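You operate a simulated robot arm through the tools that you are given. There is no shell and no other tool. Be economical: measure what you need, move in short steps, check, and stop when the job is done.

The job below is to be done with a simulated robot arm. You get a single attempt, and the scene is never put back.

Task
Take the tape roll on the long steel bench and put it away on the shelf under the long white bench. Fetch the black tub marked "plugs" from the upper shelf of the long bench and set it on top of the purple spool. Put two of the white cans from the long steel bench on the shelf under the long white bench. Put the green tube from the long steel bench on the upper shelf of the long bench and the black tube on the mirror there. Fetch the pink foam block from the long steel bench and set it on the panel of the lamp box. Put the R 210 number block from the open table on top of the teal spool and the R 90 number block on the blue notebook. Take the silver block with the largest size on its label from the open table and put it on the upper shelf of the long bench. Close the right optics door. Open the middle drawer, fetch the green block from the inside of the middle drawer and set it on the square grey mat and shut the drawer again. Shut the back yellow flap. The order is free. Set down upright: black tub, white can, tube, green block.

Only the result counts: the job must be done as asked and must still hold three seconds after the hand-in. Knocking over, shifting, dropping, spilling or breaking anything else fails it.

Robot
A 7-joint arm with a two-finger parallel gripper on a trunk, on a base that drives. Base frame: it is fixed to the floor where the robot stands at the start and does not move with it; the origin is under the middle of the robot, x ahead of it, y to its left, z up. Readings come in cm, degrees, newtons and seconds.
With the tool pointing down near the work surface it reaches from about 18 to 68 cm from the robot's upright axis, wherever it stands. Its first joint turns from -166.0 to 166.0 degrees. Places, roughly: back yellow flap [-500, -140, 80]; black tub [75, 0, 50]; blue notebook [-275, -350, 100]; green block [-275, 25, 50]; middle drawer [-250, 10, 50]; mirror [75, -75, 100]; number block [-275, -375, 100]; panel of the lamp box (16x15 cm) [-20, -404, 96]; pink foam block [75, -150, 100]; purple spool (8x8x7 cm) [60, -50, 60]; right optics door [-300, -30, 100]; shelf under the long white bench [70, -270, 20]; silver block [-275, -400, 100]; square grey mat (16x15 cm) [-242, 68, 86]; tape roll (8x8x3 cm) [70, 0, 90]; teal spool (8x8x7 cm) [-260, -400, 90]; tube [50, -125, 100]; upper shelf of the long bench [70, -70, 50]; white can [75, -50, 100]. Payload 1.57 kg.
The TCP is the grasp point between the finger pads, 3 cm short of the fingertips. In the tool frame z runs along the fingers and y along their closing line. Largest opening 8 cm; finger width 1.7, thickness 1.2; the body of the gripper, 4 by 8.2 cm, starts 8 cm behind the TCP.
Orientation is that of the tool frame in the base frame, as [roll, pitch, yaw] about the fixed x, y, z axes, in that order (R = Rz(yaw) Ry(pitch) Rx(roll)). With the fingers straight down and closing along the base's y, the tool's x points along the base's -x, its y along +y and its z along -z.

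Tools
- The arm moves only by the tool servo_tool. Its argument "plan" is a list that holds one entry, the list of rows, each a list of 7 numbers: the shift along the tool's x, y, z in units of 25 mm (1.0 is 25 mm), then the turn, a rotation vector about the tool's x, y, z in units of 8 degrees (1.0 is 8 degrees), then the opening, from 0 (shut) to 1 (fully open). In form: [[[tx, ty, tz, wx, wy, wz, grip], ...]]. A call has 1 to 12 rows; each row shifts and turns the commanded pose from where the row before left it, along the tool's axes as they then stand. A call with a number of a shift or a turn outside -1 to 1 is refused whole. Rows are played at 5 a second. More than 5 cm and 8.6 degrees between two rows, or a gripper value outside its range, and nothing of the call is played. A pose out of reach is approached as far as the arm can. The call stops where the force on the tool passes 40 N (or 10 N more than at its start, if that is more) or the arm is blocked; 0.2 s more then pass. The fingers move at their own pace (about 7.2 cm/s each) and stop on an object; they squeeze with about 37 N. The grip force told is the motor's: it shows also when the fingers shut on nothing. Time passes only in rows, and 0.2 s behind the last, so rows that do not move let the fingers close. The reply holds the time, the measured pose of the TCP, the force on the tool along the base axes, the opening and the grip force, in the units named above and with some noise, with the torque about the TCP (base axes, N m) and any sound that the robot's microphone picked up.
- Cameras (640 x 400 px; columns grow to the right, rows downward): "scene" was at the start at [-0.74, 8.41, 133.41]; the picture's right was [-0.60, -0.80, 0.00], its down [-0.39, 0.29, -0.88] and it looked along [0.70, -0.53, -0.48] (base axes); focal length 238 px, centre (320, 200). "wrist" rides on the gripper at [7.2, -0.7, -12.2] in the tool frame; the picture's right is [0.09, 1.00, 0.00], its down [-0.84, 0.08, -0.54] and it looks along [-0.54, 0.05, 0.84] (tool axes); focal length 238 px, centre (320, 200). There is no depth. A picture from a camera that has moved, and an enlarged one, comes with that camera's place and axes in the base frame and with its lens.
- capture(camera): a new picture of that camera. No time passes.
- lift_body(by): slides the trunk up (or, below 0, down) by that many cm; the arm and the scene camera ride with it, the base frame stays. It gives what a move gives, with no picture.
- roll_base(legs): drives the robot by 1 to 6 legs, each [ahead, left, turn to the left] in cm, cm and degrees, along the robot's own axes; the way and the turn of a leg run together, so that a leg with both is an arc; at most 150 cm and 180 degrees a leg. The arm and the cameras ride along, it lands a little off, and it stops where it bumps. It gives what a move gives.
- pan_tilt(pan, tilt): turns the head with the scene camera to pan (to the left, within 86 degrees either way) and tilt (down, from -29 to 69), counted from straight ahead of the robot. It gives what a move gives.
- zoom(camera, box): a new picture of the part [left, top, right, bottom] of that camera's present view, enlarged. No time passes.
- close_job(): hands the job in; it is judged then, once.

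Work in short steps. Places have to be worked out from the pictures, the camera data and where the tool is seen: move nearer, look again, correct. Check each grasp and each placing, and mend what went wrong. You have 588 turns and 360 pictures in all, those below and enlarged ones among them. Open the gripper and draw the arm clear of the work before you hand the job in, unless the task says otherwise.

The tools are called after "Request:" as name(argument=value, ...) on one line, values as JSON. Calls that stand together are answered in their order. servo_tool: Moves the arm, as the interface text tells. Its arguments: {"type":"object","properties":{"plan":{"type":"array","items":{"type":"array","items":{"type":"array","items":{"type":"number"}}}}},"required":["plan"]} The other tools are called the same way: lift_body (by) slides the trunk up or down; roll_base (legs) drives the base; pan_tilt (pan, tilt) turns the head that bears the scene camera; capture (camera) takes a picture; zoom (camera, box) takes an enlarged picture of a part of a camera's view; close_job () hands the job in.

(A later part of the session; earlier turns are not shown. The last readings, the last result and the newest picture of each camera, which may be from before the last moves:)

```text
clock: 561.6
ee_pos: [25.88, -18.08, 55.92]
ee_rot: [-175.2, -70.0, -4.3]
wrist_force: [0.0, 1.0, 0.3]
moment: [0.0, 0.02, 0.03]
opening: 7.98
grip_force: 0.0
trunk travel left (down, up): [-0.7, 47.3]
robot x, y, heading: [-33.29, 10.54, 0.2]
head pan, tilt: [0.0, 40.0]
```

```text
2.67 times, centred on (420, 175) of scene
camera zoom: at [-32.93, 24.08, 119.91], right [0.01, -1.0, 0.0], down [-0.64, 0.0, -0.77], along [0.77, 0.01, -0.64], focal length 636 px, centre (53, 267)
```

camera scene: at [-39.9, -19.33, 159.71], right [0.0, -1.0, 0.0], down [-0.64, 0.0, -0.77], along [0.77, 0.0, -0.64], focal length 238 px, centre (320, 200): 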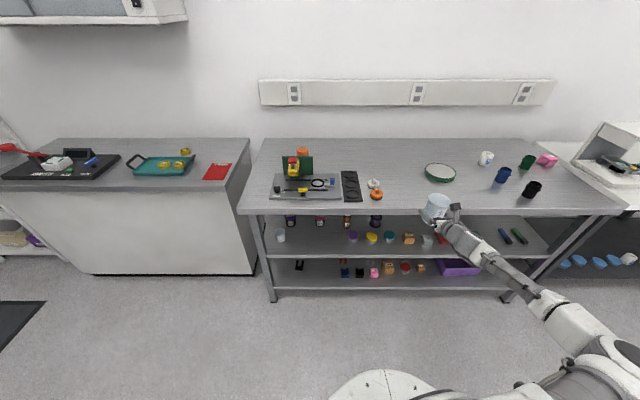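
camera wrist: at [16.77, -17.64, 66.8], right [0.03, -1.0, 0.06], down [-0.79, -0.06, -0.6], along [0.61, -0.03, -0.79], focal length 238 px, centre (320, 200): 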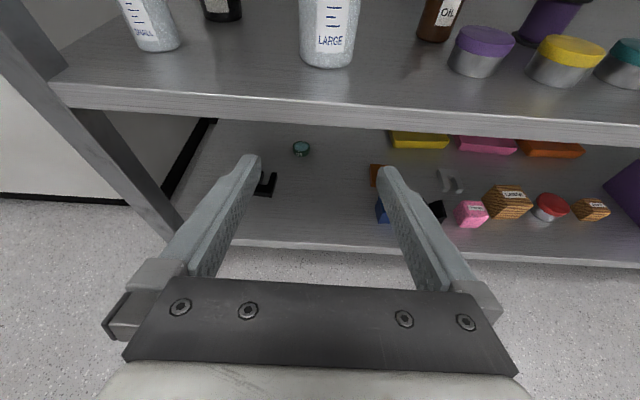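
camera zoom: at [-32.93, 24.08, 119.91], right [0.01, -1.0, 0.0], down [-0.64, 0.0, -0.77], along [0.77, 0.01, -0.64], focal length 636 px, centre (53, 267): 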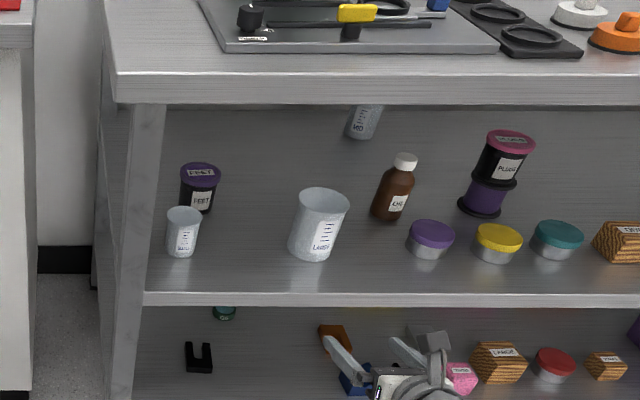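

Cup is back in place (matches its original relation to neighbours). Next the black tube: raise trunk and drive right.

Request:
lift_body(by=41)

Request:
roll_base(legs=[[0, -97, 0]])

Request:
capture(camera="wrist")

Request:
capture(camera="scene")

```text
refused: 41 is not a number from -40 to 40
```

```text
clock: 569.2
ee_pos: [28.39, -113.53, 55.91]
ee_rot: [-175.2, -70.0, -3.1]
wrist_force: [0.0, -0.9, 0.4]
moment: [0.02, -0.03, -0.01]
opening: 7.99
grip_force: 0.1
trunk travel left (down, up): [-0.7, 47.3]
robot x, y, heading: [-31.45, -86.69, 1.7]
head pan, tilt: [0.0, 40.0]
```

```text
167 pictures are left
camera wrist: at [19.2, -113.36, 66.8], right [0.06, -1.0, 0.06], down [-0.79, -0.08, -0.6], along [0.61, -0.01, -0.79], focal length 238 px, centre (320, 200)
```

wrist: 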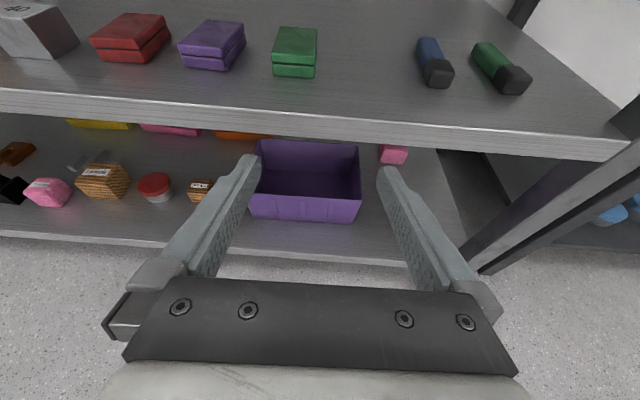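

```text
166 pictures are left
camera scene: at [-31.43, -72.77, 119.91], right [0.03, -1.0, 0.0], down [-0.64, -0.02, -0.77], along [0.77, 0.02, -0.64], focal length 238 px, centre (320, 200)
```

scene: 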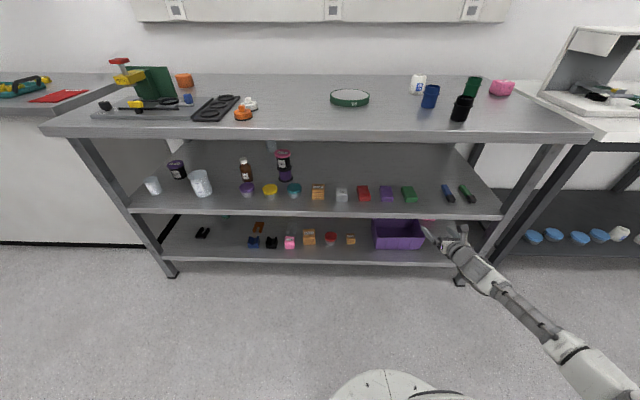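

Shelf gap confirmed (-112…-125). Correct heading and raise 39 cm to bench level.

Request:
lift_body(by=39.5)

Request:
roll_base(legs=[[0, -1, -1.7]])

Request:
capture(camera="wrist")

Request:
zoom(camera="scene", box=[320, 130, 560, 280])

```text
clock: 573.0
ee_pos: [28.3, -113.6, 95.58]
ee_rot: [-175.2, -70.1, -3.2]
wrist_force: [-0.1, 0.1, 0.3]
moment: [0.06, 0.01, 0.01]
opening: 7.97
grip_force: 0.1
trunk travel left (down, up): [-40.2, 7.8]
robot x, y, heading: [-31.6, -86.43, 1.4]
head pan, tilt: [0.0, 40.0]
```

```text
clock: 573.8
ee_pos: [27.47, -116.35, 95.32]
ee_rot: [-175.3, -70.1, -4.8]
wrist_force: [0.2, 0.0, -0.4]
moment: [0.02, 0.05, 0.01]
opening: 7.98
grip_force: 0.1
trunk travel left (down, up): [-40.2, 7.8]
robot x, y, heading: [-31.47, -87.7, 0.2]
head pan, tilt: [0.0, 40.0]
```

```text
165 pictures are left
camera wrist: at [18.38, -115.89, 106.3], right [0.03, -1.0, 0.06], down [-0.8, -0.06, -0.6], along [0.61, -0.03, -0.79], focal length 238 px, centre (320, 200)
```

wrist: 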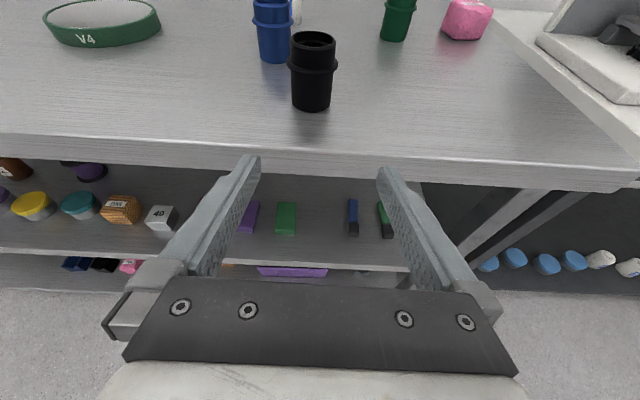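

```text
2.67 times, centred on (440, 205) of scene
camera zoom: at [-30.99, -73.78, 159.41], right [0.0, -1.0, 0.0], down [-0.64, 0.0, -0.77], along [0.77, 0.0, -0.64], focal length 636 px, centre (0, 187)
```

zoom: 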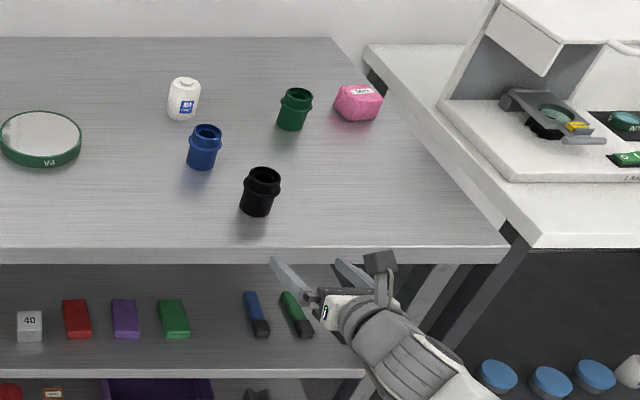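

Black tube ≈(47.5,-115.1), body ~5 cm below its collar. Adjust height to z 92.7 (before the bench edge), align, and drive closer.

Request:
servo_tool(plan=[[[-0.5, -0.25, 0.18, 0, 0, 0, 1], [-0.48, -0.25, 0.175, 0, 0, 0, 1]]])

Request:
roll_base(legs=[[11, 0, 0]])

Request:
capture(camera="wrist")

```text
clock: 574.4
ee_pos: [27.59, -115.1, 92.82]
ee_rot: [-175.2, -70.0, -4.7]
wrist_force: [-0.3, -0.3, 0.2]
moment: [0.01, 0.02, 0.01]
opening: 7.96
grip_force: 0.1
trunk travel left (down, up): [-40.2, 7.8]
robot x, y, heading: [-31.48, -87.39, -0.2]
head pan, tilt: [0.0, 40.0]
```

```text
clock: 575.7
ee_pos: [38.64, -115.08, 92.98]
ee_rot: [-175.2, -70.0, -4.9]
wrist_force: [-0.6, 0.2, -0.5]
moment: [0.0, 0.0, 0.03]
opening: 8.0
grip_force: 0.0
trunk travel left (down, up): [-40.2, 7.8]
robot x, y, heading: [-20.2, -87.56, -0.2]
head pan, tilt: [0.0, 40.0]
```

```text
163 pictures are left
camera wrist: at [29.52, -114.63, 103.77], right [0.03, -1.0, 0.06], down [-0.8, -0.06, -0.6], along [0.61, -0.03, -0.79], focal length 238 px, centre (320, 200)
```

wrist: 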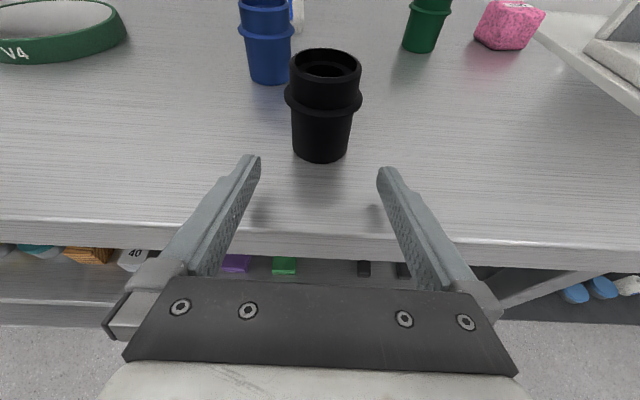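

Centred. Drive 4 cm, advance 4 cm, close.

Request:
roll_base(legs=[[4, 0, 0.1]])

Request:
servo_tool(plan=[[[0.28, 0, 0.77, 0, 0, 0, 1], [0.28, 0, 0.77, 0, 0, 0, 1], [0, 0, 0, 0, 0, 0, 1]]])

Request:
capture(camera="wrist")

```text
clock: 576.7
ee_pos: [42.69, -115.09, 92.91]
ee_rot: [-175.1, -70.0, -4.8]
wrist_force: [0.1, -0.9, -0.2]
moment: [-0.02, 0.0, 0.03]
opening: 7.97
grip_force: 0.1
trunk travel left (down, up): [-40.2, 7.8]
robot x, y, heading: [-16.31, -87.34, 0.1]
head pan, tilt: [0.0, 40.0]
```

```text
clock: 577.5
ee_pos: [46.74, -115.03, 92.8]
ee_rot: [-175.2, -70.0, -4.9]
wrist_force: [0.8, -0.1, 0.7]
moment: [0.02, 0.0, 0.0]
opening: 8.02
grip_force: 0.1
trunk travel left (down, up): [-40.2, 7.8]
robot x, y, heading: [-16.77, -87.48, -0.1]
head pan, tilt: [0.0, 40.0]
```

```text
162 pictures are left
camera wrist: at [37.59, -114.6, 103.75], right [0.03, -1.0, 0.06], down [-0.8, -0.06, -0.6], along [0.61, -0.03, -0.79], focal length 238 px, centre (320, 200)
```

wrist: 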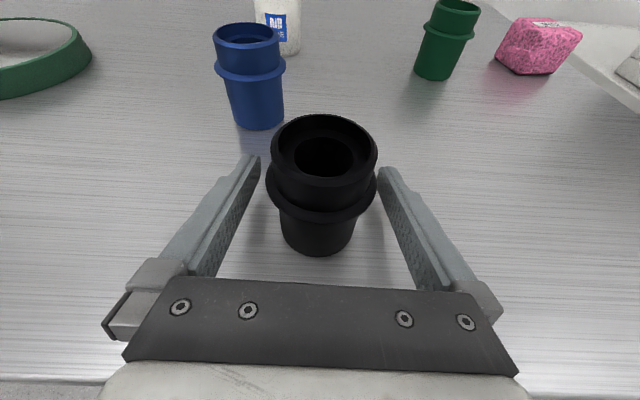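

Close on the black tube and lift.

Request:
servo_tool(plan=[[[0, 0, 0, 0, 0, 0, 0], [0, 0, 0, 0, 0, 0, 0], [0, 0, 0, 0, 0, 0, 0], [0, 0, 0, 0, 0, 0, 0], [0.38, 0, -0.14, 0, 0, 0, 0], [0.94, 0, -0.342, 0, 0, 0, 0], [0.94, 0, -0.342, 0, 0, 0, 0]]])

Request:
capture(camera="wrist")

```text
clock: 579.1
ee_pos: [46.85, -115.29, 98.94]
ee_rot: [-175.0, -70.0, -4.9]
wrist_force: [0.0, -0.2, -0.9]
moment: [-0.02, -0.03, 0.0]
opening: 4.69
grip_force: 36.9
trunk travel left (down, up): [-40.2, 7.8]
robot x, y, heading: [-16.55, -87.81, 0.0]
head pan, tilt: [0.0, 40.0]
```

```text
161 pictures are left
camera wrist: at [37.59, -114.84, 109.9], right [0.03, -1.0, 0.06], down [-0.8, -0.06, -0.6], along [0.61, -0.03, -0.8], focal length 238 px, centre (320, 200)
```

wrist: 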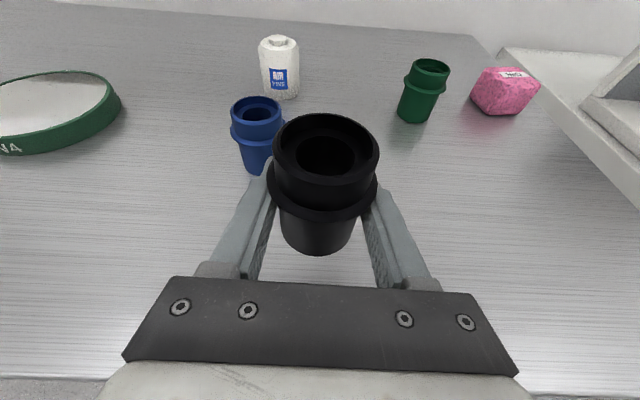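

Held. Shift left toward the mirror at y≈-81.

Request:
roll_base(legs=[[-3, 0, 0], [0, 34, 0]])

Request:
capture(camera="wrist")

Request:
zoom(camera="scene", box=[320, 130, 560, 280])

```text
clock: 582.7
ee_pos: [43.8, -81.16, 99.02]
ee_rot: [-175.2, -70.1, -5.0]
wrist_force: [0.0, -0.1, -1.5]
moment: [0.03, -0.03, 0.04]
opening: 4.67
grip_force: 37.1
trunk travel left (down, up): [-40.2, 7.8]
robot x, y, heading: [-19.49, -53.2, -0.2]
head pan, tilt: [0.0, 40.0]
```

```text
160 pictures are left
camera wrist: at [34.6, -80.62, 109.91], right [0.02, -1.0, 0.06], down [-0.8, -0.05, -0.6], along [0.61, -0.03, -0.8], focal length 238 px, centre (320, 200)
```

wrist: 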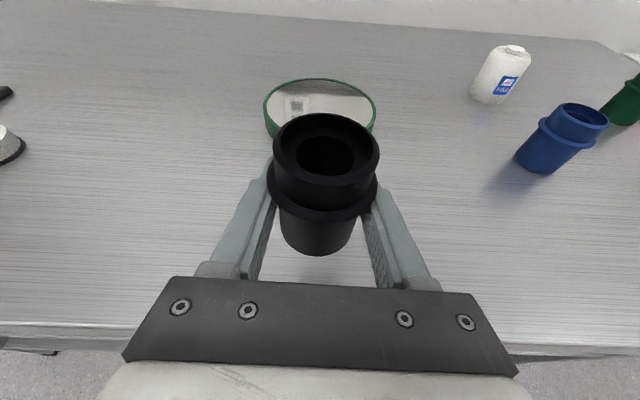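

```text
2.67 times, centred on (440, 205) of scene
camera zoom: at [-18.79, -39.43, 159.41], right [0.0, -1.0, 0.0], down [-0.64, 0.0, -0.77], along [0.77, 0.0, -0.64], focal length 636 px, centre (0, 187)
```

zoom: 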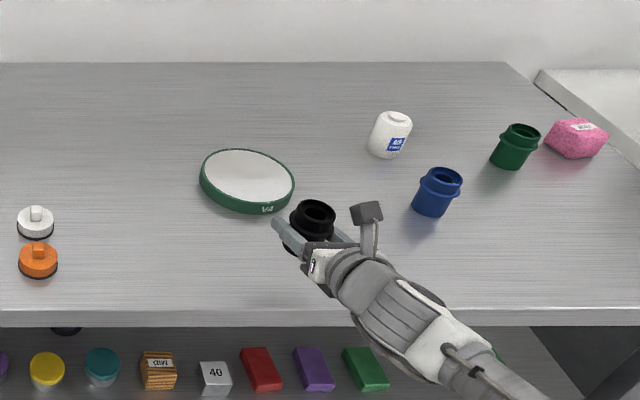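

Mirror centre ≈(63.2,-80.9). Drive forward 19 cm so that the tube is over it.

Request:
roll_base(legs=[[19.2, 0.2, 0.2]])

Request:
capture(camera="wrist")

Request:
zoom(camera="scene", box=[340, 130, 540, 255])

```text
clock: 584.6
ee_pos: [63.01, -80.98, 99.06]
ee_rot: [-175.2, -70.0, -4.9]
wrist_force: [-0.7, 0.0, -1.6]
moment: [0.01, -0.01, -0.01]
opening: 4.68
grip_force: 37.3
trunk travel left (down, up): [-40.2, 7.8]
robot x, y, heading: [-0.47, -52.74, -0.3]
head pan, tilt: [0.0, 40.0]
```

```text
158 pictures are left
camera wrist: at [53.7, -80.37, 109.9], right [0.03, -1.0, 0.06], down [-0.8, -0.06, -0.6], along [0.61, -0.03, -0.8], focal length 238 px, centre (320, 200)
```

wrist: 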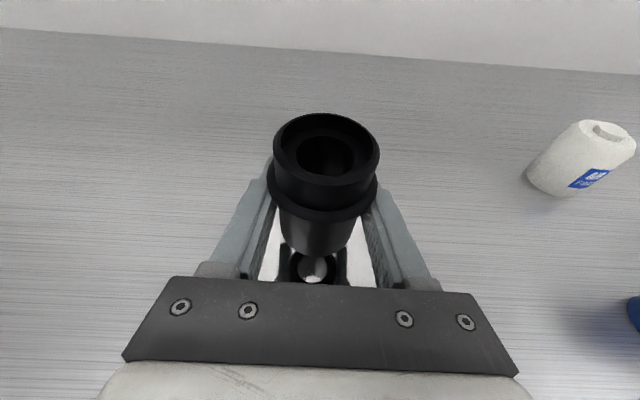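

```text
3.20 times, centred on (440, 192) of scene
camera zoom: at [0.23, -39.27, 159.41], right [0.0, -1.0, 0.0], down [-0.64, 0.0, -0.77], along [0.77, 0.0, -0.64], focal length 763 px, centre (-64, 224)
```

zoom: 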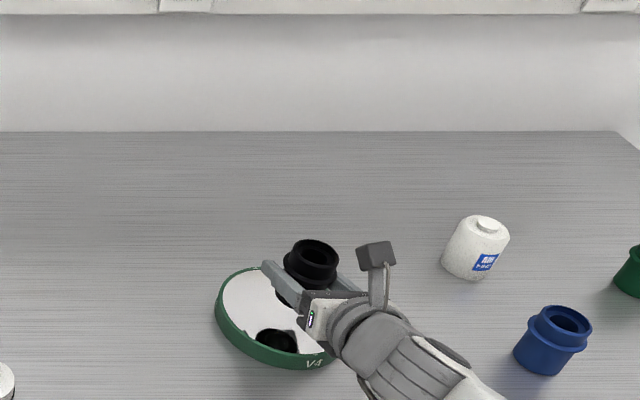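

Tube is over the mirror's centre. Descend 3 cm, then fine.

Request:
servo_tool(plan=[[[-0.5, -0.1, 0.2, 0, 0, 0, 0], [-0.5, 0, 0.2, 0, 0, 0, 0], [-0.2, 0, 0.07, 0, 0, 0, 0], [-0.1, 0, 0.036, 0, 0, 0, 0], [0, 0, 0, 0, 0, 0, 0]]])

Request:
zoom(camera="scene", box=[340, 130, 540, 255])

```text
clock: 585.8
ee_pos: [62.96, -80.51, 95.62]
ee_rot: [-175.2, -70.0, -4.9]
wrist_force: [0.3, 0.9, -1.1]
moment: [0.03, -0.05, -0.03]
opening: 4.63
grip_force: 37.2
trunk travel left (down, up): [-40.2, 7.8]
robot x, y, heading: [-0.12, -53.16, -0.5]
head pan, tilt: [0.0, 40.0]
```

```text
3.20 times, centred on (440, 192) of scene
camera zoom: at [0.23, -39.27, 159.41], right [0.0, -1.0, 0.0], down [-0.64, 0.0, -0.77], along [0.77, 0.0, -0.64], focal length 763 px, centre (-64, 224)
```

zoom: 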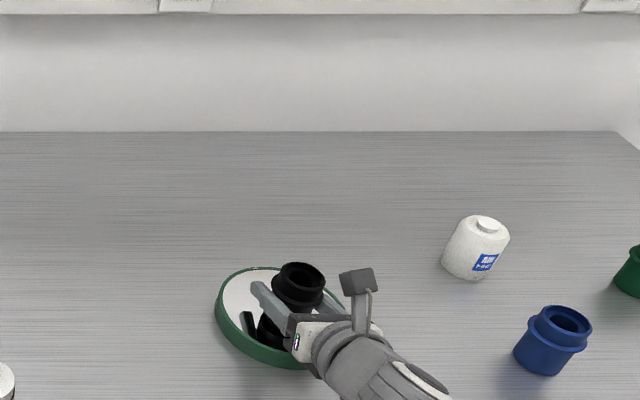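

Request:
servo_tool(plan=[[[-0.1, 0, 0.036, 0, 0, 0, 0], [-0.1, 0, 0.036, 0, 0, 0, 0], [-0.1, 0, 0.036, 0, 0, 0, 0], [0, 0, 0, 0, 0, 0, 0]]])

```text
clock: 586.8
ee_pos: [62.89, -80.38, 95.09]
ee_rot: [-175.6, -70.4, -4.4]
wrist_force: [3.4, -2.4, 23.5]
moment: [-0.44, 0.3, 0.12]
opening: 4.69
grip_force: 36.8
trunk travel left (down, up): [-40.2, 7.8]
robot x, y, heading: [-0.26, -53.1, -0.2]
head pan, tilt: [0.0, 40.0]
```

Contact with the mirror surface. Ease off, release to 6.4 cm and withdraw along a slightly upward path.

Request:
servo_tool(plan=[[[0.06, 0, -0.02, 0, 0, 0, 0], [0, 0, 0, 0, 0, 0, 0.85], [0, 0, 0, 0, 0, 0, 0.85], [0, 0, -0.4, 0, 0, 0, 0.85], [0, 0, -0.8, 0, 0, 0, 0.85], [0, 0, -1, 0, 0, 0, 0.85], [0, 0, -1, 0, 0, 0, 0.85]]])

Request:
capture(camera="wrist")

Request:
zoom(camera="scene", box=[340, 130, 540, 255])

```text
clock: 588.4
ee_pos: [55.25, -80.58, 97.55]
ee_rot: [-175.3, -70.0, -4.8]
wrist_force: [0.2, 0.2, -0.2]
moment: [0.01, 0.0, -0.01]
opening: 6.81
grip_force: 0.0
trunk travel left (down, up): [-40.2, 7.8]
robot x, y, heading: [-0.4, -53.16, -0.2]
head pan, tilt: [0.0, 40.0]
```

```text
155 pictures are left
camera wrist: at [46.12, -79.99, 108.44], right [0.03, -1.0, 0.06], down [-0.8, -0.06, -0.6], along [0.61, -0.03, -0.8], focal length 238 px, centre (320, 200)
```

wrist: 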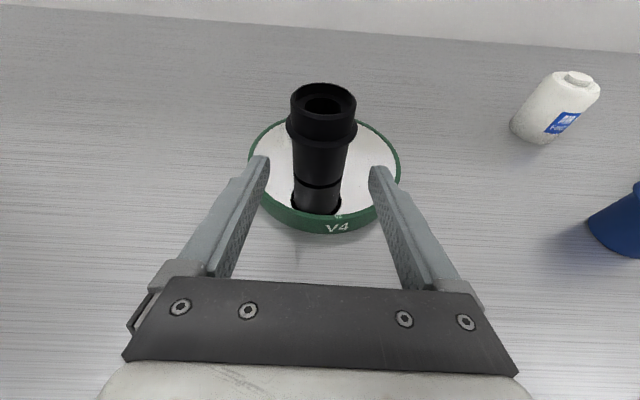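

```text
3.20 times, centred on (440, 192) of scene
camera zoom: at [0.21, -39.27, 159.41], right [0.0, -1.0, 0.0], down [-0.64, 0.0, -0.77], along [0.77, 0.0, -0.64], focal length 763 px, centre (-64, 224)
```

zoom: 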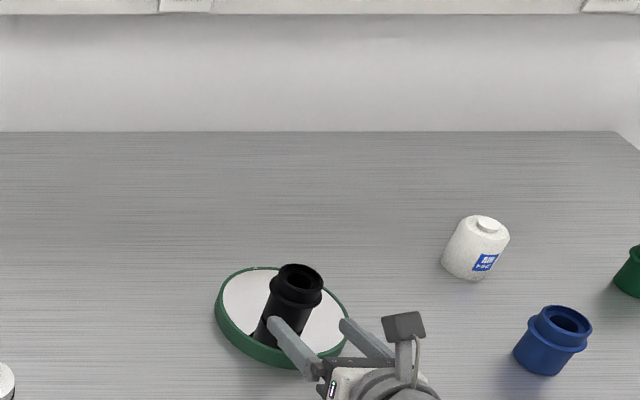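

Black tube stands on the mirror. Now the green tube: back off, move right 48 cm, and look.

Request:
roll_base(legs=[[-17, 0, 0], [0, -48.5, 0]])

Request:
capture(camera="wrist")

Request:
zoom(camera="scene", box=[320, 130, 560, 280])

```text
clock: 593.9
ee_pos: [38.42, -128.15, 97.54]
ee_rot: [-175.2, -70.0, -4.6]
wrist_force: [-0.3, 0.4, 0.5]
moment: [-0.05, -0.03, -0.02]
opening: 6.76
grip_force: 0.1
trunk travel left (down, up): [-40.2, 7.8]
robot x, y, heading: [-17.56, -101.33, 0.1]
head pan, tilt: [0.0, 40.0]
```

```text
153 pictures are left
camera wrist: at [29.14, -127.68, 108.44], right [0.03, -1.0, 0.06], down [-0.8, -0.06, -0.6], along [0.61, -0.03, -0.8], focal length 238 px, centre (320, 200)
```

wrist: 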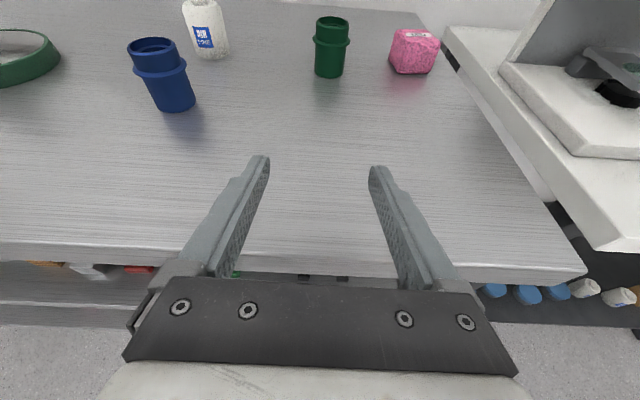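

```text
2.67 times, centred on (440, 205) of scene
camera zoom: at [-16.95, -87.16, 159.41], right [0.0, -1.0, 0.0], down [-0.64, 0.0, -0.77], along [0.77, 0.0, -0.64], focal length 636 px, centre (0, 187)
```

zoom: 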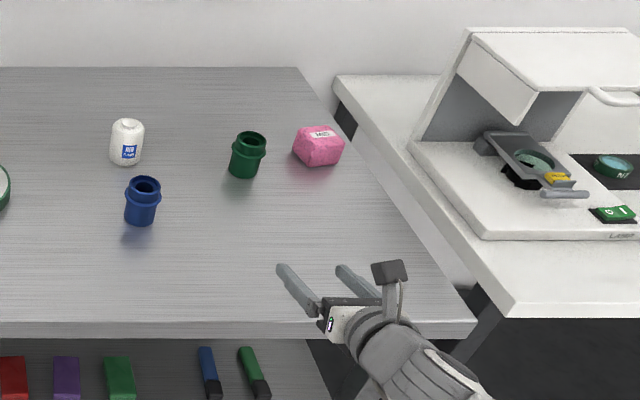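

Green tube ≈(70.8,-129.4). Lower to z 92.8, shift right 1.2 and drive 18 cm forward.

Request:
servo_tool(plan=[[[-0.9, 0.25, 0.33, 0, 0, 0, 1], [-0.86, 0.25, 0.31, 0, 0, 0, 1]]])

Request:
roll_base(legs=[[19, 0, 0]])

Request:
capture(camera="wrist")

```text
clock: 594.5
ee_pos: [38.23, -129.43, 92.89]
ee_rot: [-175.3, -69.9, -4.6]
wrist_force: [-0.3, -0.1, -0.1]
moment: [-0.01, 0.01, -0.02]
opening: 8.02
grip_force: 0.1
trunk travel left (down, up): [-40.2, 7.8]
robot x, y, heading: [-17.74, -101.11, 0.0]
head pan, tilt: [0.0, 40.0]
```

```text
clock: 596.3
ee_pos: [57.17, -129.41, 92.89]
ee_rot: [-175.1, -70.1, -4.7]
wrist_force: [0.2, 0.2, 0.6]
moment: [0.02, 0.01, 0.01]
opening: 8.0
grip_force: 0.2
trunk travel left (down, up): [-40.2, 7.8]
robot x, y, heading: [1.36, -101.11, 0.1]
head pan, tilt: [0.0, 40.0]
```

```text
151 pictures are left
camera wrist: at [48.06, -128.95, 103.83], right [0.03, -1.0, 0.06], down [-0.8, -0.06, -0.6], along [0.61, -0.03, -0.8], focal length 238 px, centre (320, 200)
```

wrist: 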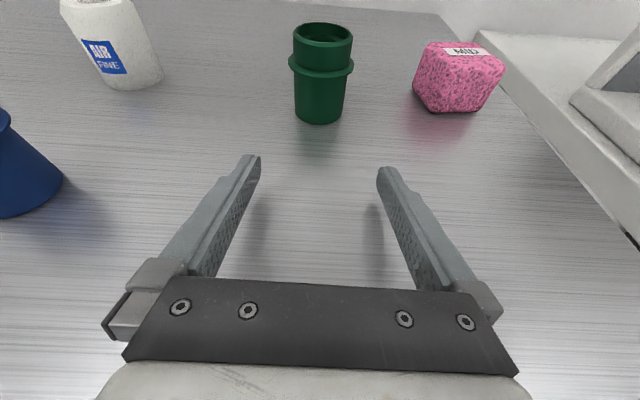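

Centred. Advance 12.6 cm and close.

Request:
servo_tool(plan=[[[0.274, 0, 0.752, 0, 0, 0, 1], [0.274, 0, 0.752, 0, 0, 0, 1], [0.274, 0, 0.752, 0, 0, 0, 1], [0.274, 0, 0.752, 0, 0, 0, 1], [0.274, 0, 0.752, 0, 0, 0, 1], [0.274, 0, 0.752, 0, 0, 0, 1], [0.08, 0, 0.22, 0, 0, 0, 1]]])

Request:
capture(camera="wrist")

```text
clock: 597.9
ee_pos: [69.96, -129.53, 92.86]
ee_rot: [-175.2, -70.0, -4.8]
wrist_force: [0.0, -0.4, -0.4]
moment: [0.0, 0.0, -0.01]
opening: 8.03
grip_force: 0.0
trunk travel left (down, up): [-40.2, 7.8]
robot x, y, heading: [1.78, -100.8, 0.2]
head pan, tilt: [0.0, 40.0]
```

```text
150 pictures are left
camera wrist: at [60.7, -129.02, 103.88], right [0.03, -1.0, 0.06], down [-0.79, -0.06, -0.6], along [0.61, -0.03, -0.79], focal length 238 px, centre (320, 200)
```

wrist: 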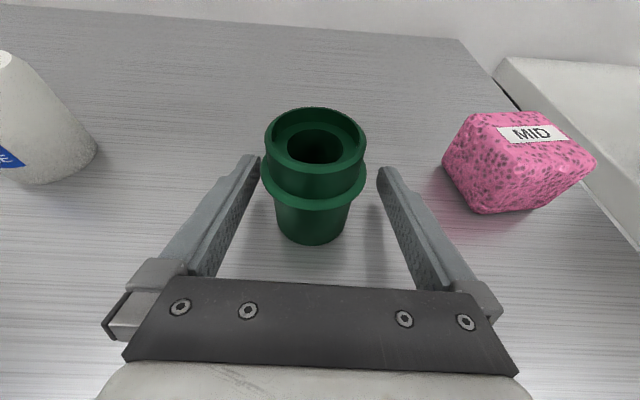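

Slightly forward and close, then lift.

Request:
servo_tool(plan=[[[0.07, -0.1, 0.19, 0, 0, 0, 1], [0, 0, 0, 0, 0, 0, 0], [0, 0, 0, 0, 0, 0, 0], [0, 0, 0, 0, 0, 0, 0], [0, 0, 0, 0, 0, 0, 0], [0.38, 0, -0.14, 0, 0, 0, 0], [0.94, 0, -0.342, 0, 0, 0, 0], [0.94, 0, -0.342, 0, 0, 0, 0]]])

Request:
capture(camera="wrist")

```text
clock: 599.7
ee_pos: [70.28, -129.61, 99.09]
ee_rot: [-175.2, -69.9, -4.8]
wrist_force: [0.1, 0.3, -0.4]
moment: [0.0, -0.02, 0.0]
opening: 4.71
grip_force: 36.8
trunk travel left (down, up): [-40.2, 7.8]
robot x, y, heading: [1.64, -100.41, 0.1]
head pan, tilt: [0.0, 40.0]
```

```text
149 pictures are left
camera wrist: at [61.14, -129.04, 109.9], right [0.03, -1.0, 0.06], down [-0.8, -0.06, -0.6], along [0.61, -0.03, -0.8], focal length 238 px, centre (320, 200)
```

wrist: 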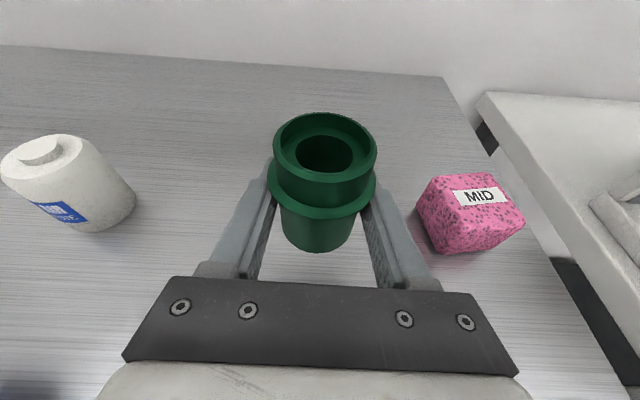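

Held. Back out 46 cm, lower 40 cm, and align with the shelf gap at y≈-118.6.

Request:
roll_base(legs=[[-46, 0, 0], [0, 11, 0]])

Request:
lift_body(by=-39.5)

Request:
capture(camera="wrist")

```text
clock: 604.4
ee_pos: [23.23, -118.47, 99.01]
ee_rot: [-175.2, -70.0, -4.5]
wrist_force: [-0.2, -0.8, -1.0]
moment: [-0.01, -0.02, -0.04]
opening: 4.7
grip_force: 36.9
trunk travel left (down, up): [-40.2, 7.8]
robot x, y, heading: [-45.66, -90.0, 0.4]
head pan, tilt: [0.0, 40.0]
```

```text
clock: 608.2
ee_pos: [23.26, -118.59, 59.61]
ee_rot: [-175.2, -70.1, -4.6]
wrist_force: [0.4, -0.8, -1.0]
moment: [0.02, 0.03, 0.0]
opening: 4.69
grip_force: 36.8
trunk travel left (down, up): [-0.7, 47.3]
robot x, y, heading: [-45.75, -90.39, 0.2]
head pan, tilt: [0.0, 40.0]
```

```text
148 pictures are left
camera wrist: at [14.09, -118.08, 70.42], right [0.03, -1.0, 0.06], down [-0.8, -0.06, -0.6], along [0.61, -0.03, -0.8], focal length 238 px, centre (320, 200)
```

wrist: 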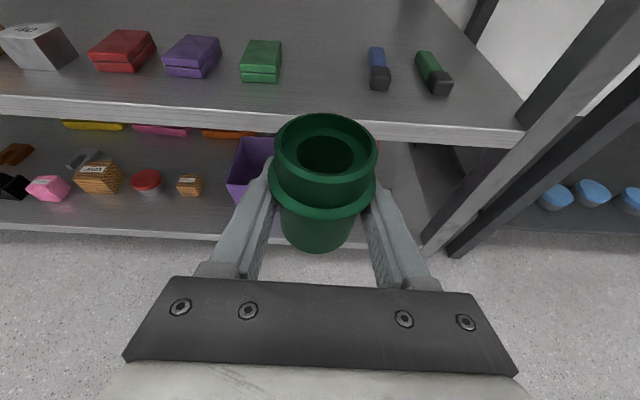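

Aligned with the gap. Drive in 26 cm.

Request:
roll_base(legs=[[26, -0.2, -0.1]])

Request:
capture(camera="wrist")

Request:
zoom(camera="scene", box=[320, 130, 560, 280])

```text
clock: 610.5
ee_pos: [49.59, -118.31, 59.51]
ee_rot: [-175.2, -70.0, -4.4]
wrist_force: [0.5, 0.1, -0.9]
moment: [0.0, 0.01, 0.02]
opening: 4.71
grip_force: 36.5
trunk travel left (down, up): [-0.7, 47.3]
robot x, y, heading: [-19.5, -90.37, 0.6]
head pan, tilt: [0.0, 40.0]
```

```text
147 pictures are left
camera wrist: at [40.35, -117.88, 70.42], right [0.04, -1.0, 0.06], down [-0.79, -0.06, -0.6], along [0.61, -0.02, -0.8], focal length 238 px, centre (320, 200)
```

wrist: 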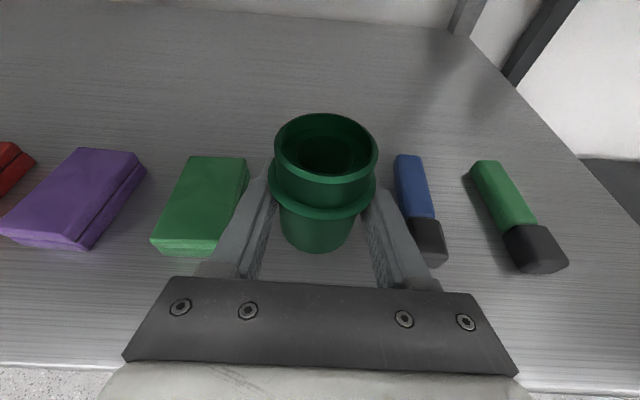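

```text
2.67 times, centred on (440, 205) of scene
camera zoom: at [-19.08, -76.42, 119.91], right [0.01, -1.0, 0.0], down [-0.64, -0.01, -0.77], along [0.77, 0.01, -0.64], focal length 636 px, centre (0, 187)
```

zoom: 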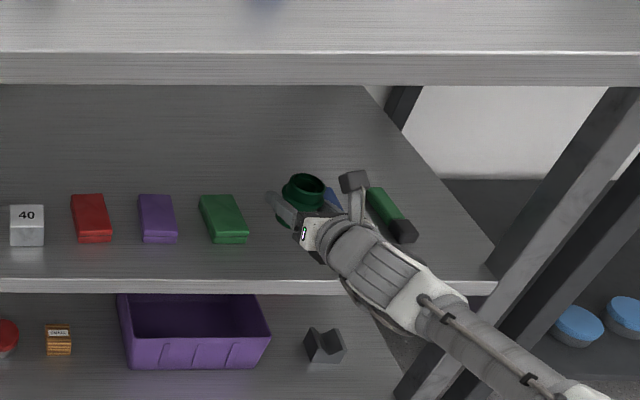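

Clear both sides. Descend 3.2 cm then fine.

Request:
servo_tool(plan=[[[-0.6, 0.06, 0.22, 0, 0, 0, 0], [-0.6, 0, 0.22, 0, 0, 0, 0], [-0.1, 0, 0.036, 0, 0, 0, 0], [-0.1, 0, 0.036, 0, 0, 0, 0], [0, 0, 0, 0, 0, 0, 0]]])

```text
clock: 611.7
ee_pos: [49.62, -118.34, 55.99]
ee_rot: [-175.3, -70.2, -4.1]
wrist_force: [-0.8, 0.1, 10.9]
moment: [-0.28, 0.14, 0.01]
opening: 4.69
grip_force: 37.2
trunk travel left (down, up): [-0.7, 47.3]
robot x, y, heading: [-19.62, -90.09, 0.5]
head pan, tilt: [0.0, 40.0]
```

Contact. Release to 6 cm and withdraw horizontally.

Request:
servo_tool(plan=[[[0.03, 0, -0.01, 0, 0, 0, 0], [0, 0, 0, 0, 0, 0, 0.76], [0, 0, 0, 0, 0, 0, 0.76], [0, 0, 0, 0, 0, 0, 0.76], [-0.2, 0, -0.75, 0, 0, 0, 0.76], [-0.2, 0, -0.75, 0, 0, 0, 0.76], [-0.2, 0, -0.75, 0, 0, 0, 0.76]]])

Request:
capture(camera="wrist")

```text
clock: 613.3
ee_pos: [43.77, -118.29, 56.35]
ee_rot: [-175.1, -69.9, -4.3]
wrist_force: [0.1, 0.2, 0.0]
moment: [0.02, 0.03, -0.01]
opening: 6.08
grip_force: 0.0
trunk travel left (down, up): [-0.7, 47.3]
robot x, y, heading: [-19.63, -90.13, 0.5]
head pan, tilt: [0.0, 40.0]
```

```text
145 pictures are left
camera wrist: at [34.57, -117.89, 67.25], right [0.04, -1.0, 0.06], down [-0.79, -0.06, -0.6], along [0.61, -0.02, -0.8], focal length 238 px, centre (320, 200)
```

wrist: 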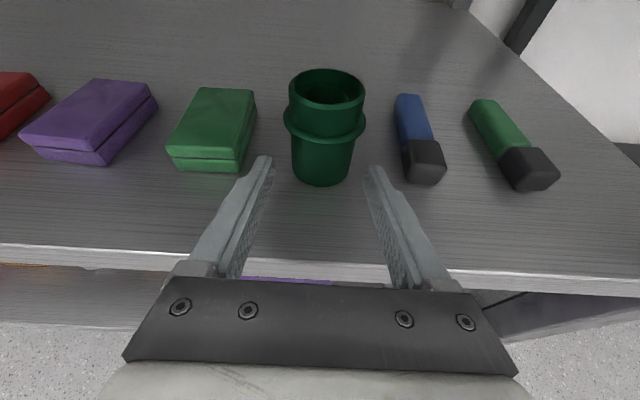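

Green tube is on the shelf. Next the pink foam: back off, raise, and look at it.

Request:
roll_base(legs=[[-20, 0, -0.4]])

Request:
lift_body(by=40)

Request:
roll_base(legs=[[0, -25, 0], [25, 0, 0]])

Request:
capture(camera="wrist")

Request:
zoom(camera="scene", box=[340, 110, 500, 210])

```text
clock: 615.2
ee_pos: [23.63, -119.02, 56.41]
ee_rot: [-175.2, -70.1, -4.7]
wrist_force: [0.4, -0.2, -0.8]
moment: [0.0, 0.01, -0.02]
opening: 6.09
grip_force: 0.0
trunk travel left (down, up): [-0.7, 47.3]
robot x, y, heading: [-39.04, -90.35, -0.0]
head pan, tilt: [0.0, 40.0]
```

```text
clock: 619.0
ee_pos: [23.59, -119.02, 96.36]
ee_rot: [-175.1, -69.9, -4.8]
wrist_force: [0.0, 0.1, 0.3]
moment: [-0.03, 0.01, -0.02]
opening: 6.1
grip_force: 0.1
trunk travel left (down, up): [-40.7, 7.3]
robot x, y, heading: [-39.17, -90.26, -0.2]
head pan, tilt: [0.0, 40.0]
```

```text
clock: 623.4
ee_pos: [48.38, -144.82, 96.37]
ee_rot: [-175.2, -70.0, -5.1]
wrist_force: [0.9, 0.3, 0.0]
moment: [0.0, 0.02, 0.02]
opening: 6.07
grip_force: 0.0
trunk travel left (down, up): [-40.7, 7.3]
robot x, y, heading: [-14.39, -115.81, -0.3]
head pan, tilt: [0.0, 40.0]
```

```text
144 pictures are left
camera wrist: at [39.23, -144.2, 107.24], right [0.02, -1.0, 0.06], down [-0.8, -0.05, -0.6], along [0.61, -0.03, -0.8], focal length 238 px, centre (320, 200)
```

wrist: 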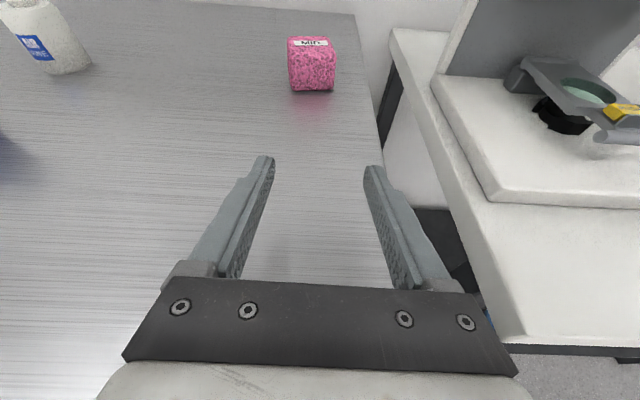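

```text
4.00 times, centred on (420, 160) of scene
camera zoom: at [-13.85, -101.96, 159.91], right [-0.01, -1.0, 0.0], down [-0.64, 0.0, -0.77], along [0.77, 0.0, -0.64], focal length 954 px, centre (-80, 360)
```

zoom: 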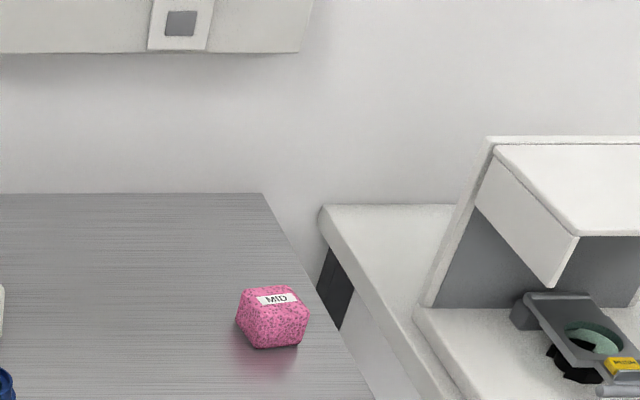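

Foam ≈6 cm wide at (74.5,-143.4). Align (+1.4 y), lower to z 93, drive 16 cm.

Request:
servo_tool(plan=[[[-0.64, -0.28, 0.233, 0, 0, 0, 1], [-0.64, -0.28, 0.233, 0, 0, 0, 1]]])

Request:
roll_base(legs=[[16, 0, 0.2]])

Request:
capture(camera="wrist")

```text
clock: 624.0
ee_pos: [48.22, -143.17, 93.02]
ee_rot: [-175.3, -70.0, -5.1]
wrist_force: [-1.0, -0.6, -0.8]
moment: [0.0, 0.0, 0.01]
opening: 8.0
grip_force: 0.0
trunk travel left (down, up): [-40.7, 7.3]
robot x, y, heading: [-14.08, -115.88, -0.3]
head pan, tilt: [0.0, 40.0]
```

```text
clock: 625.7
ee_pos: [64.59, -143.06, 93.05]
ee_rot: [-175.2, -70.0, -4.9]
wrist_force: [1.1, 0.3, -0.2]
moment: [0.0, 0.01, 0.0]
opening: 8.02
grip_force: 0.1
trunk travel left (down, up): [-40.7, 7.3]
robot x, y, heading: [1.74, -115.89, -0.4]
head pan, tilt: [0.0, 40.0]
```

```text
142 pictures are left
camera wrist: at [55.34, -142.61, 103.88], right [0.02, -1.0, 0.06], down [-0.8, -0.05, -0.6], along [0.61, -0.03, -0.8], focal length 238 px, centre (320, 200)
```

wrist: 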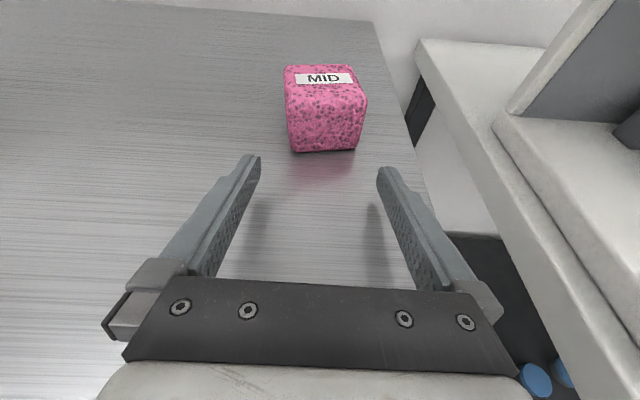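

Shift 0.4 right, drive 3 more, advance 6.5 and close.

Request:
roll_base(legs=[[3, -0.4, 0.3]])

Request:
servo_tool(plan=[[[0.274, 0, 0.752, 0, 0, 0, 1], [0.274, 0, 0.752, 0, 0, 0, 1], [0.274, 0, 0.752, 0, 0, 0, 1], [0.07, 0, 0.19, 0, 0, 0, 1]]])

Request:
capture(camera="wrist")

```text
clock: 626.6
ee_pos: [67.64, -143.28, 92.93]
ee_rot: [-175.2, -70.0, -4.6]
wrist_force: [0.4, 0.0, -0.5]
moment: [-0.01, 0.01, 0.01]
opening: 8.01
grip_force: 0.0
trunk travel left (down, up): [-40.7, 7.3]
robot x, y, heading: [4.68, -116.33, 0.3]
head pan, tilt: [0.0, 40.0]
```

```text
clock: 627.6
ee_pos: [74.22, -143.32, 93.13]
ee_rot: [-175.2, -70.0, -4.7]
wrist_force: [-0.7, 0.1, 0.2]
moment: [-0.02, 0.01, -0.01]
opening: 8.0
grip_force: 0.0
trunk travel left (down, up): [-40.7, 7.3]
robot x, y, heading: [4.52, -116.58, 0.2]
head pan, tilt: [0.0, 40.0]
```

```text
141 pictures are left
camera wrist: at [65.11, -142.79, 103.93], right [0.03, -1.0, 0.06], down [-0.8, -0.06, -0.6], along [0.61, -0.03, -0.8], focal length 238 px, centre (320, 200)
```

wrist: 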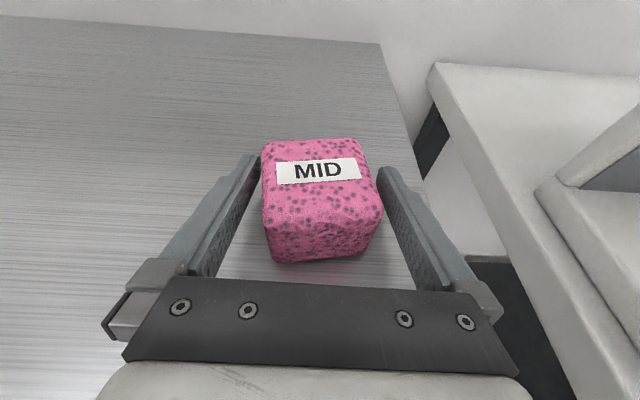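

Foam between the pads. Close and lift.

Request:
servo_tool(plan=[[[0, 0, 0, 0, 0, 0, 0], [0, 0, 0, 0, 0, 0, 0], [0, 0, 0, 0, 0, 0, 0], [0, 0, 0, 0, 0, 0, 0], [0.38, 0, -0.14, 0, 0, 0, 0], [0.94, 0, -0.342, 0, 0, 0, 0], [0.94, 0, -0.342, 0, 0, 0, 0]]])

Request:
capture(camera="wrist")

```text
clock: 629.2
ee_pos: [74.27, -143.4, 98.95]
ee_rot: [-175.2, -70.1, -4.8]
wrist_force: [0.4, -0.6, 0.0]
moment: [0.01, -0.02, 0.01]
opening: 5.84
grip_force: 36.7
trunk travel left (down, up): [-40.7, 7.3]
robot x, y, heading: [4.7, -116.3, -0.0]
head pan, tilt: [0.0, 40.0]
```

```text
140 pictures are left
camera wrist: at [65.03, -142.86, 109.84], right [0.03, -1.0, 0.06], down [-0.8, -0.06, -0.6], along [0.61, -0.03, -0.8], focal length 238 px, centre (320, 200)
```

wrist: 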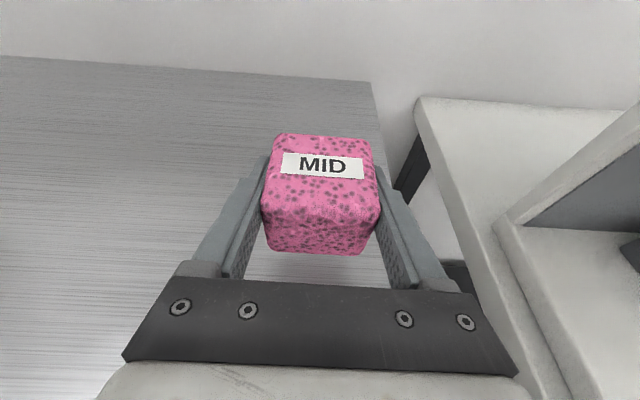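

Held. Drive back, turn to face south, and go to the lamp-box cart.

Request:
roll_base(legs=[[-55, 0, 0], [0, 0, -90], [150, 0, 0], [35, 0, 0], [0, 50, 0]])

Request:
capture(camera="wrist")

Request:
capture(camera="scene")

```text
clock: 654.1
ee_pos: [-21.73, -370.17, 98.91]
ee_rot: [-175.2, -69.9, -93.4]
wrist_force: [0.2, 0.3, -0.4]
moment: [0.02, 0.02, 0.0]
opening: 5.81
grip_force: 37.1
trunk travel left (down, up): [-40.7, 7.3]
robot x, y, heading: [3.49, -299.73, -88.5]
head pan, tilt: [0.0, 40.0]
```

```text
139 pictures are left
camera wrist: at [-21.82, -361.15, 109.84], right [-1.0, -0.05, 0.06], down [-0.08, 0.79, -0.6], along [-0.02, -0.61, -0.8], focal length 238 px, centre (320, 200)
```

wrist: 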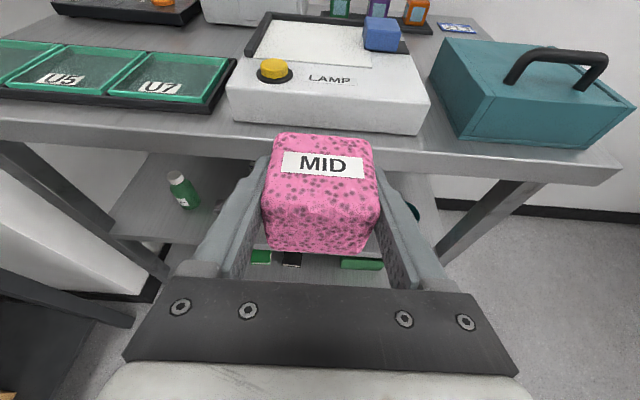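

```text
138 pictures are left
camera scene: at [17.61, -300.47, 159.91], right [-1.0, -0.02, 0.0], down [-0.02, 0.64, -0.77], along [0.02, -0.77, -0.64], focal length 238 px, centre (320, 200)
```

scene: 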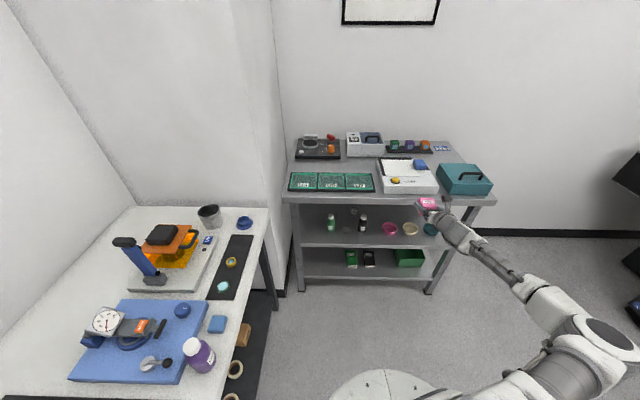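

Lamp box ahead. Zoom to see the panel's outline.

Request:
zoom(camera="wrist", box=[210, 0, 450, 150])

Request:
zoom(camera="scene", box=[340, 120, 500, 220])

```text
2.67 times, centred on (330, 75) of wrist
camera zoom: at [-21.82, -361.15, 109.84], right [-1.0, -0.05, 0.06], down [-0.08, 0.79, -0.6], along [-0.02, -0.61, -0.8], focal length 636 px, centre (293, 533)
```

zoom: 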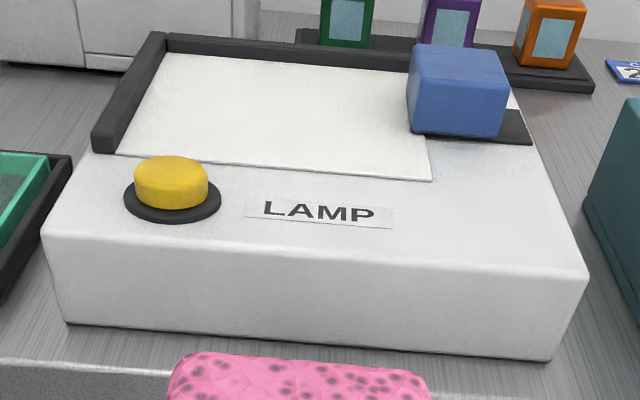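

```text
4.00 times, centred on (420, 170) of scene
camera zoom: at [17.61, -300.47, 159.91], right [-1.0, -0.02, 0.0], down [-0.02, 0.64, -0.77], along [0.02, -0.77, -0.64], focal length 954 px, centre (-80, 320)
```

zoom: 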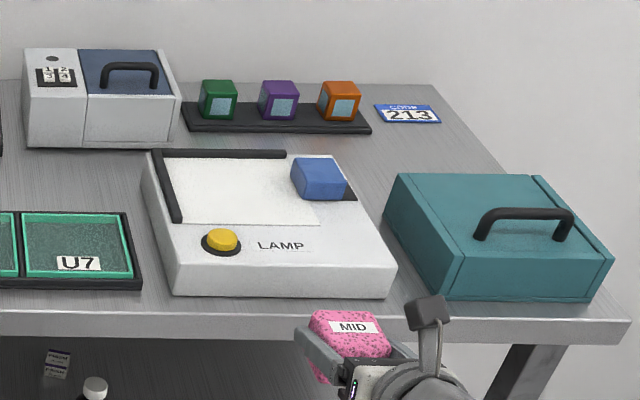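

Panel spans x -11…-27, y -396…-411 (blue block at its back-right). Target foam centre (-19.2,-403.3). Raise 5 cm, straighten, move over.

Request:
servo_tool(plan=[[[0.94, 0, -0.342, 0, 0, 0, 0], [0.94, 0, -0.342, 0, 0, 0, 0]]])

Request:
roll_base(legs=[[0, 0, -1.5], [20, 4, 0]])

Request:
capture(camera="wrist")

Request:
zoom(camera="scene", box=[340, 140, 500, 240])

```text
clock: 654.7
ee_pos: [-21.96, -370.27, 104.11]
ee_rot: [-175.0, -70.0, -93.4]
wrist_force: [-0.3, 0.6, 0.1]
moment: [-0.01, 0.02, -0.04]
opening: 5.85
grip_force: 36.6
trunk travel left (down, up): [-40.7, 7.3]
robot x, y, heading: [3.43, -300.06, -88.6]
head pan, tilt: [0.0, 40.0]
```

```text
clock: 657.0
ee_pos: [-19.65, -389.95, 104.09]
ee_rot: [-175.2, -70.1, -94.6]
wrist_force: [0.1, 0.2, -0.4]
moment: [0.0, 0.01, -0.03]
opening: 5.83
grip_force: 36.8
trunk travel left (down, up): [-40.7, 7.3]
robot x, y, heading: [7.34, -320.4, -90.0]
head pan, tilt: [0.0, 40.0]
```

```text
135 pictures are left
camera wrist: at [-19.34, -380.86, 114.94], right [-1.0, -0.03, 0.06], down [-0.06, 0.8, -0.6], along [-0.03, -0.61, -0.8], focal length 238 px, centre (320, 200)
```

wrist: 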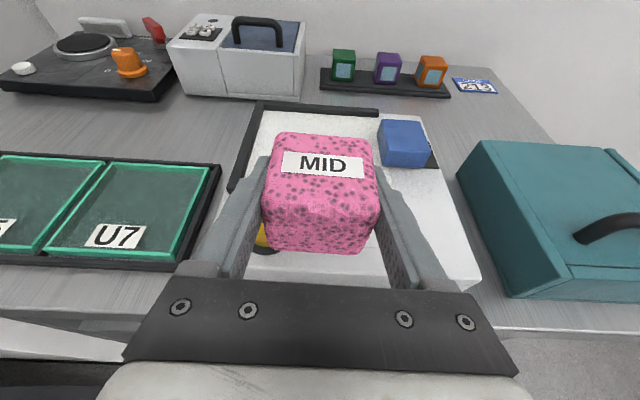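

```text
4.00 times, centred on (420, 190) of scene
camera zoom: at [21.64, -321.02, 159.91], right [-1.0, 0.0, 0.0], down [0.0, 0.64, -0.77], along [0.0, -0.77, -0.64], focal length 954 px, centre (-80, 240)
```

zoom: 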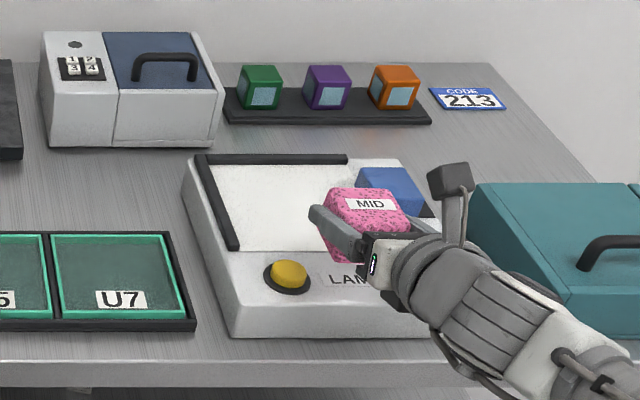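

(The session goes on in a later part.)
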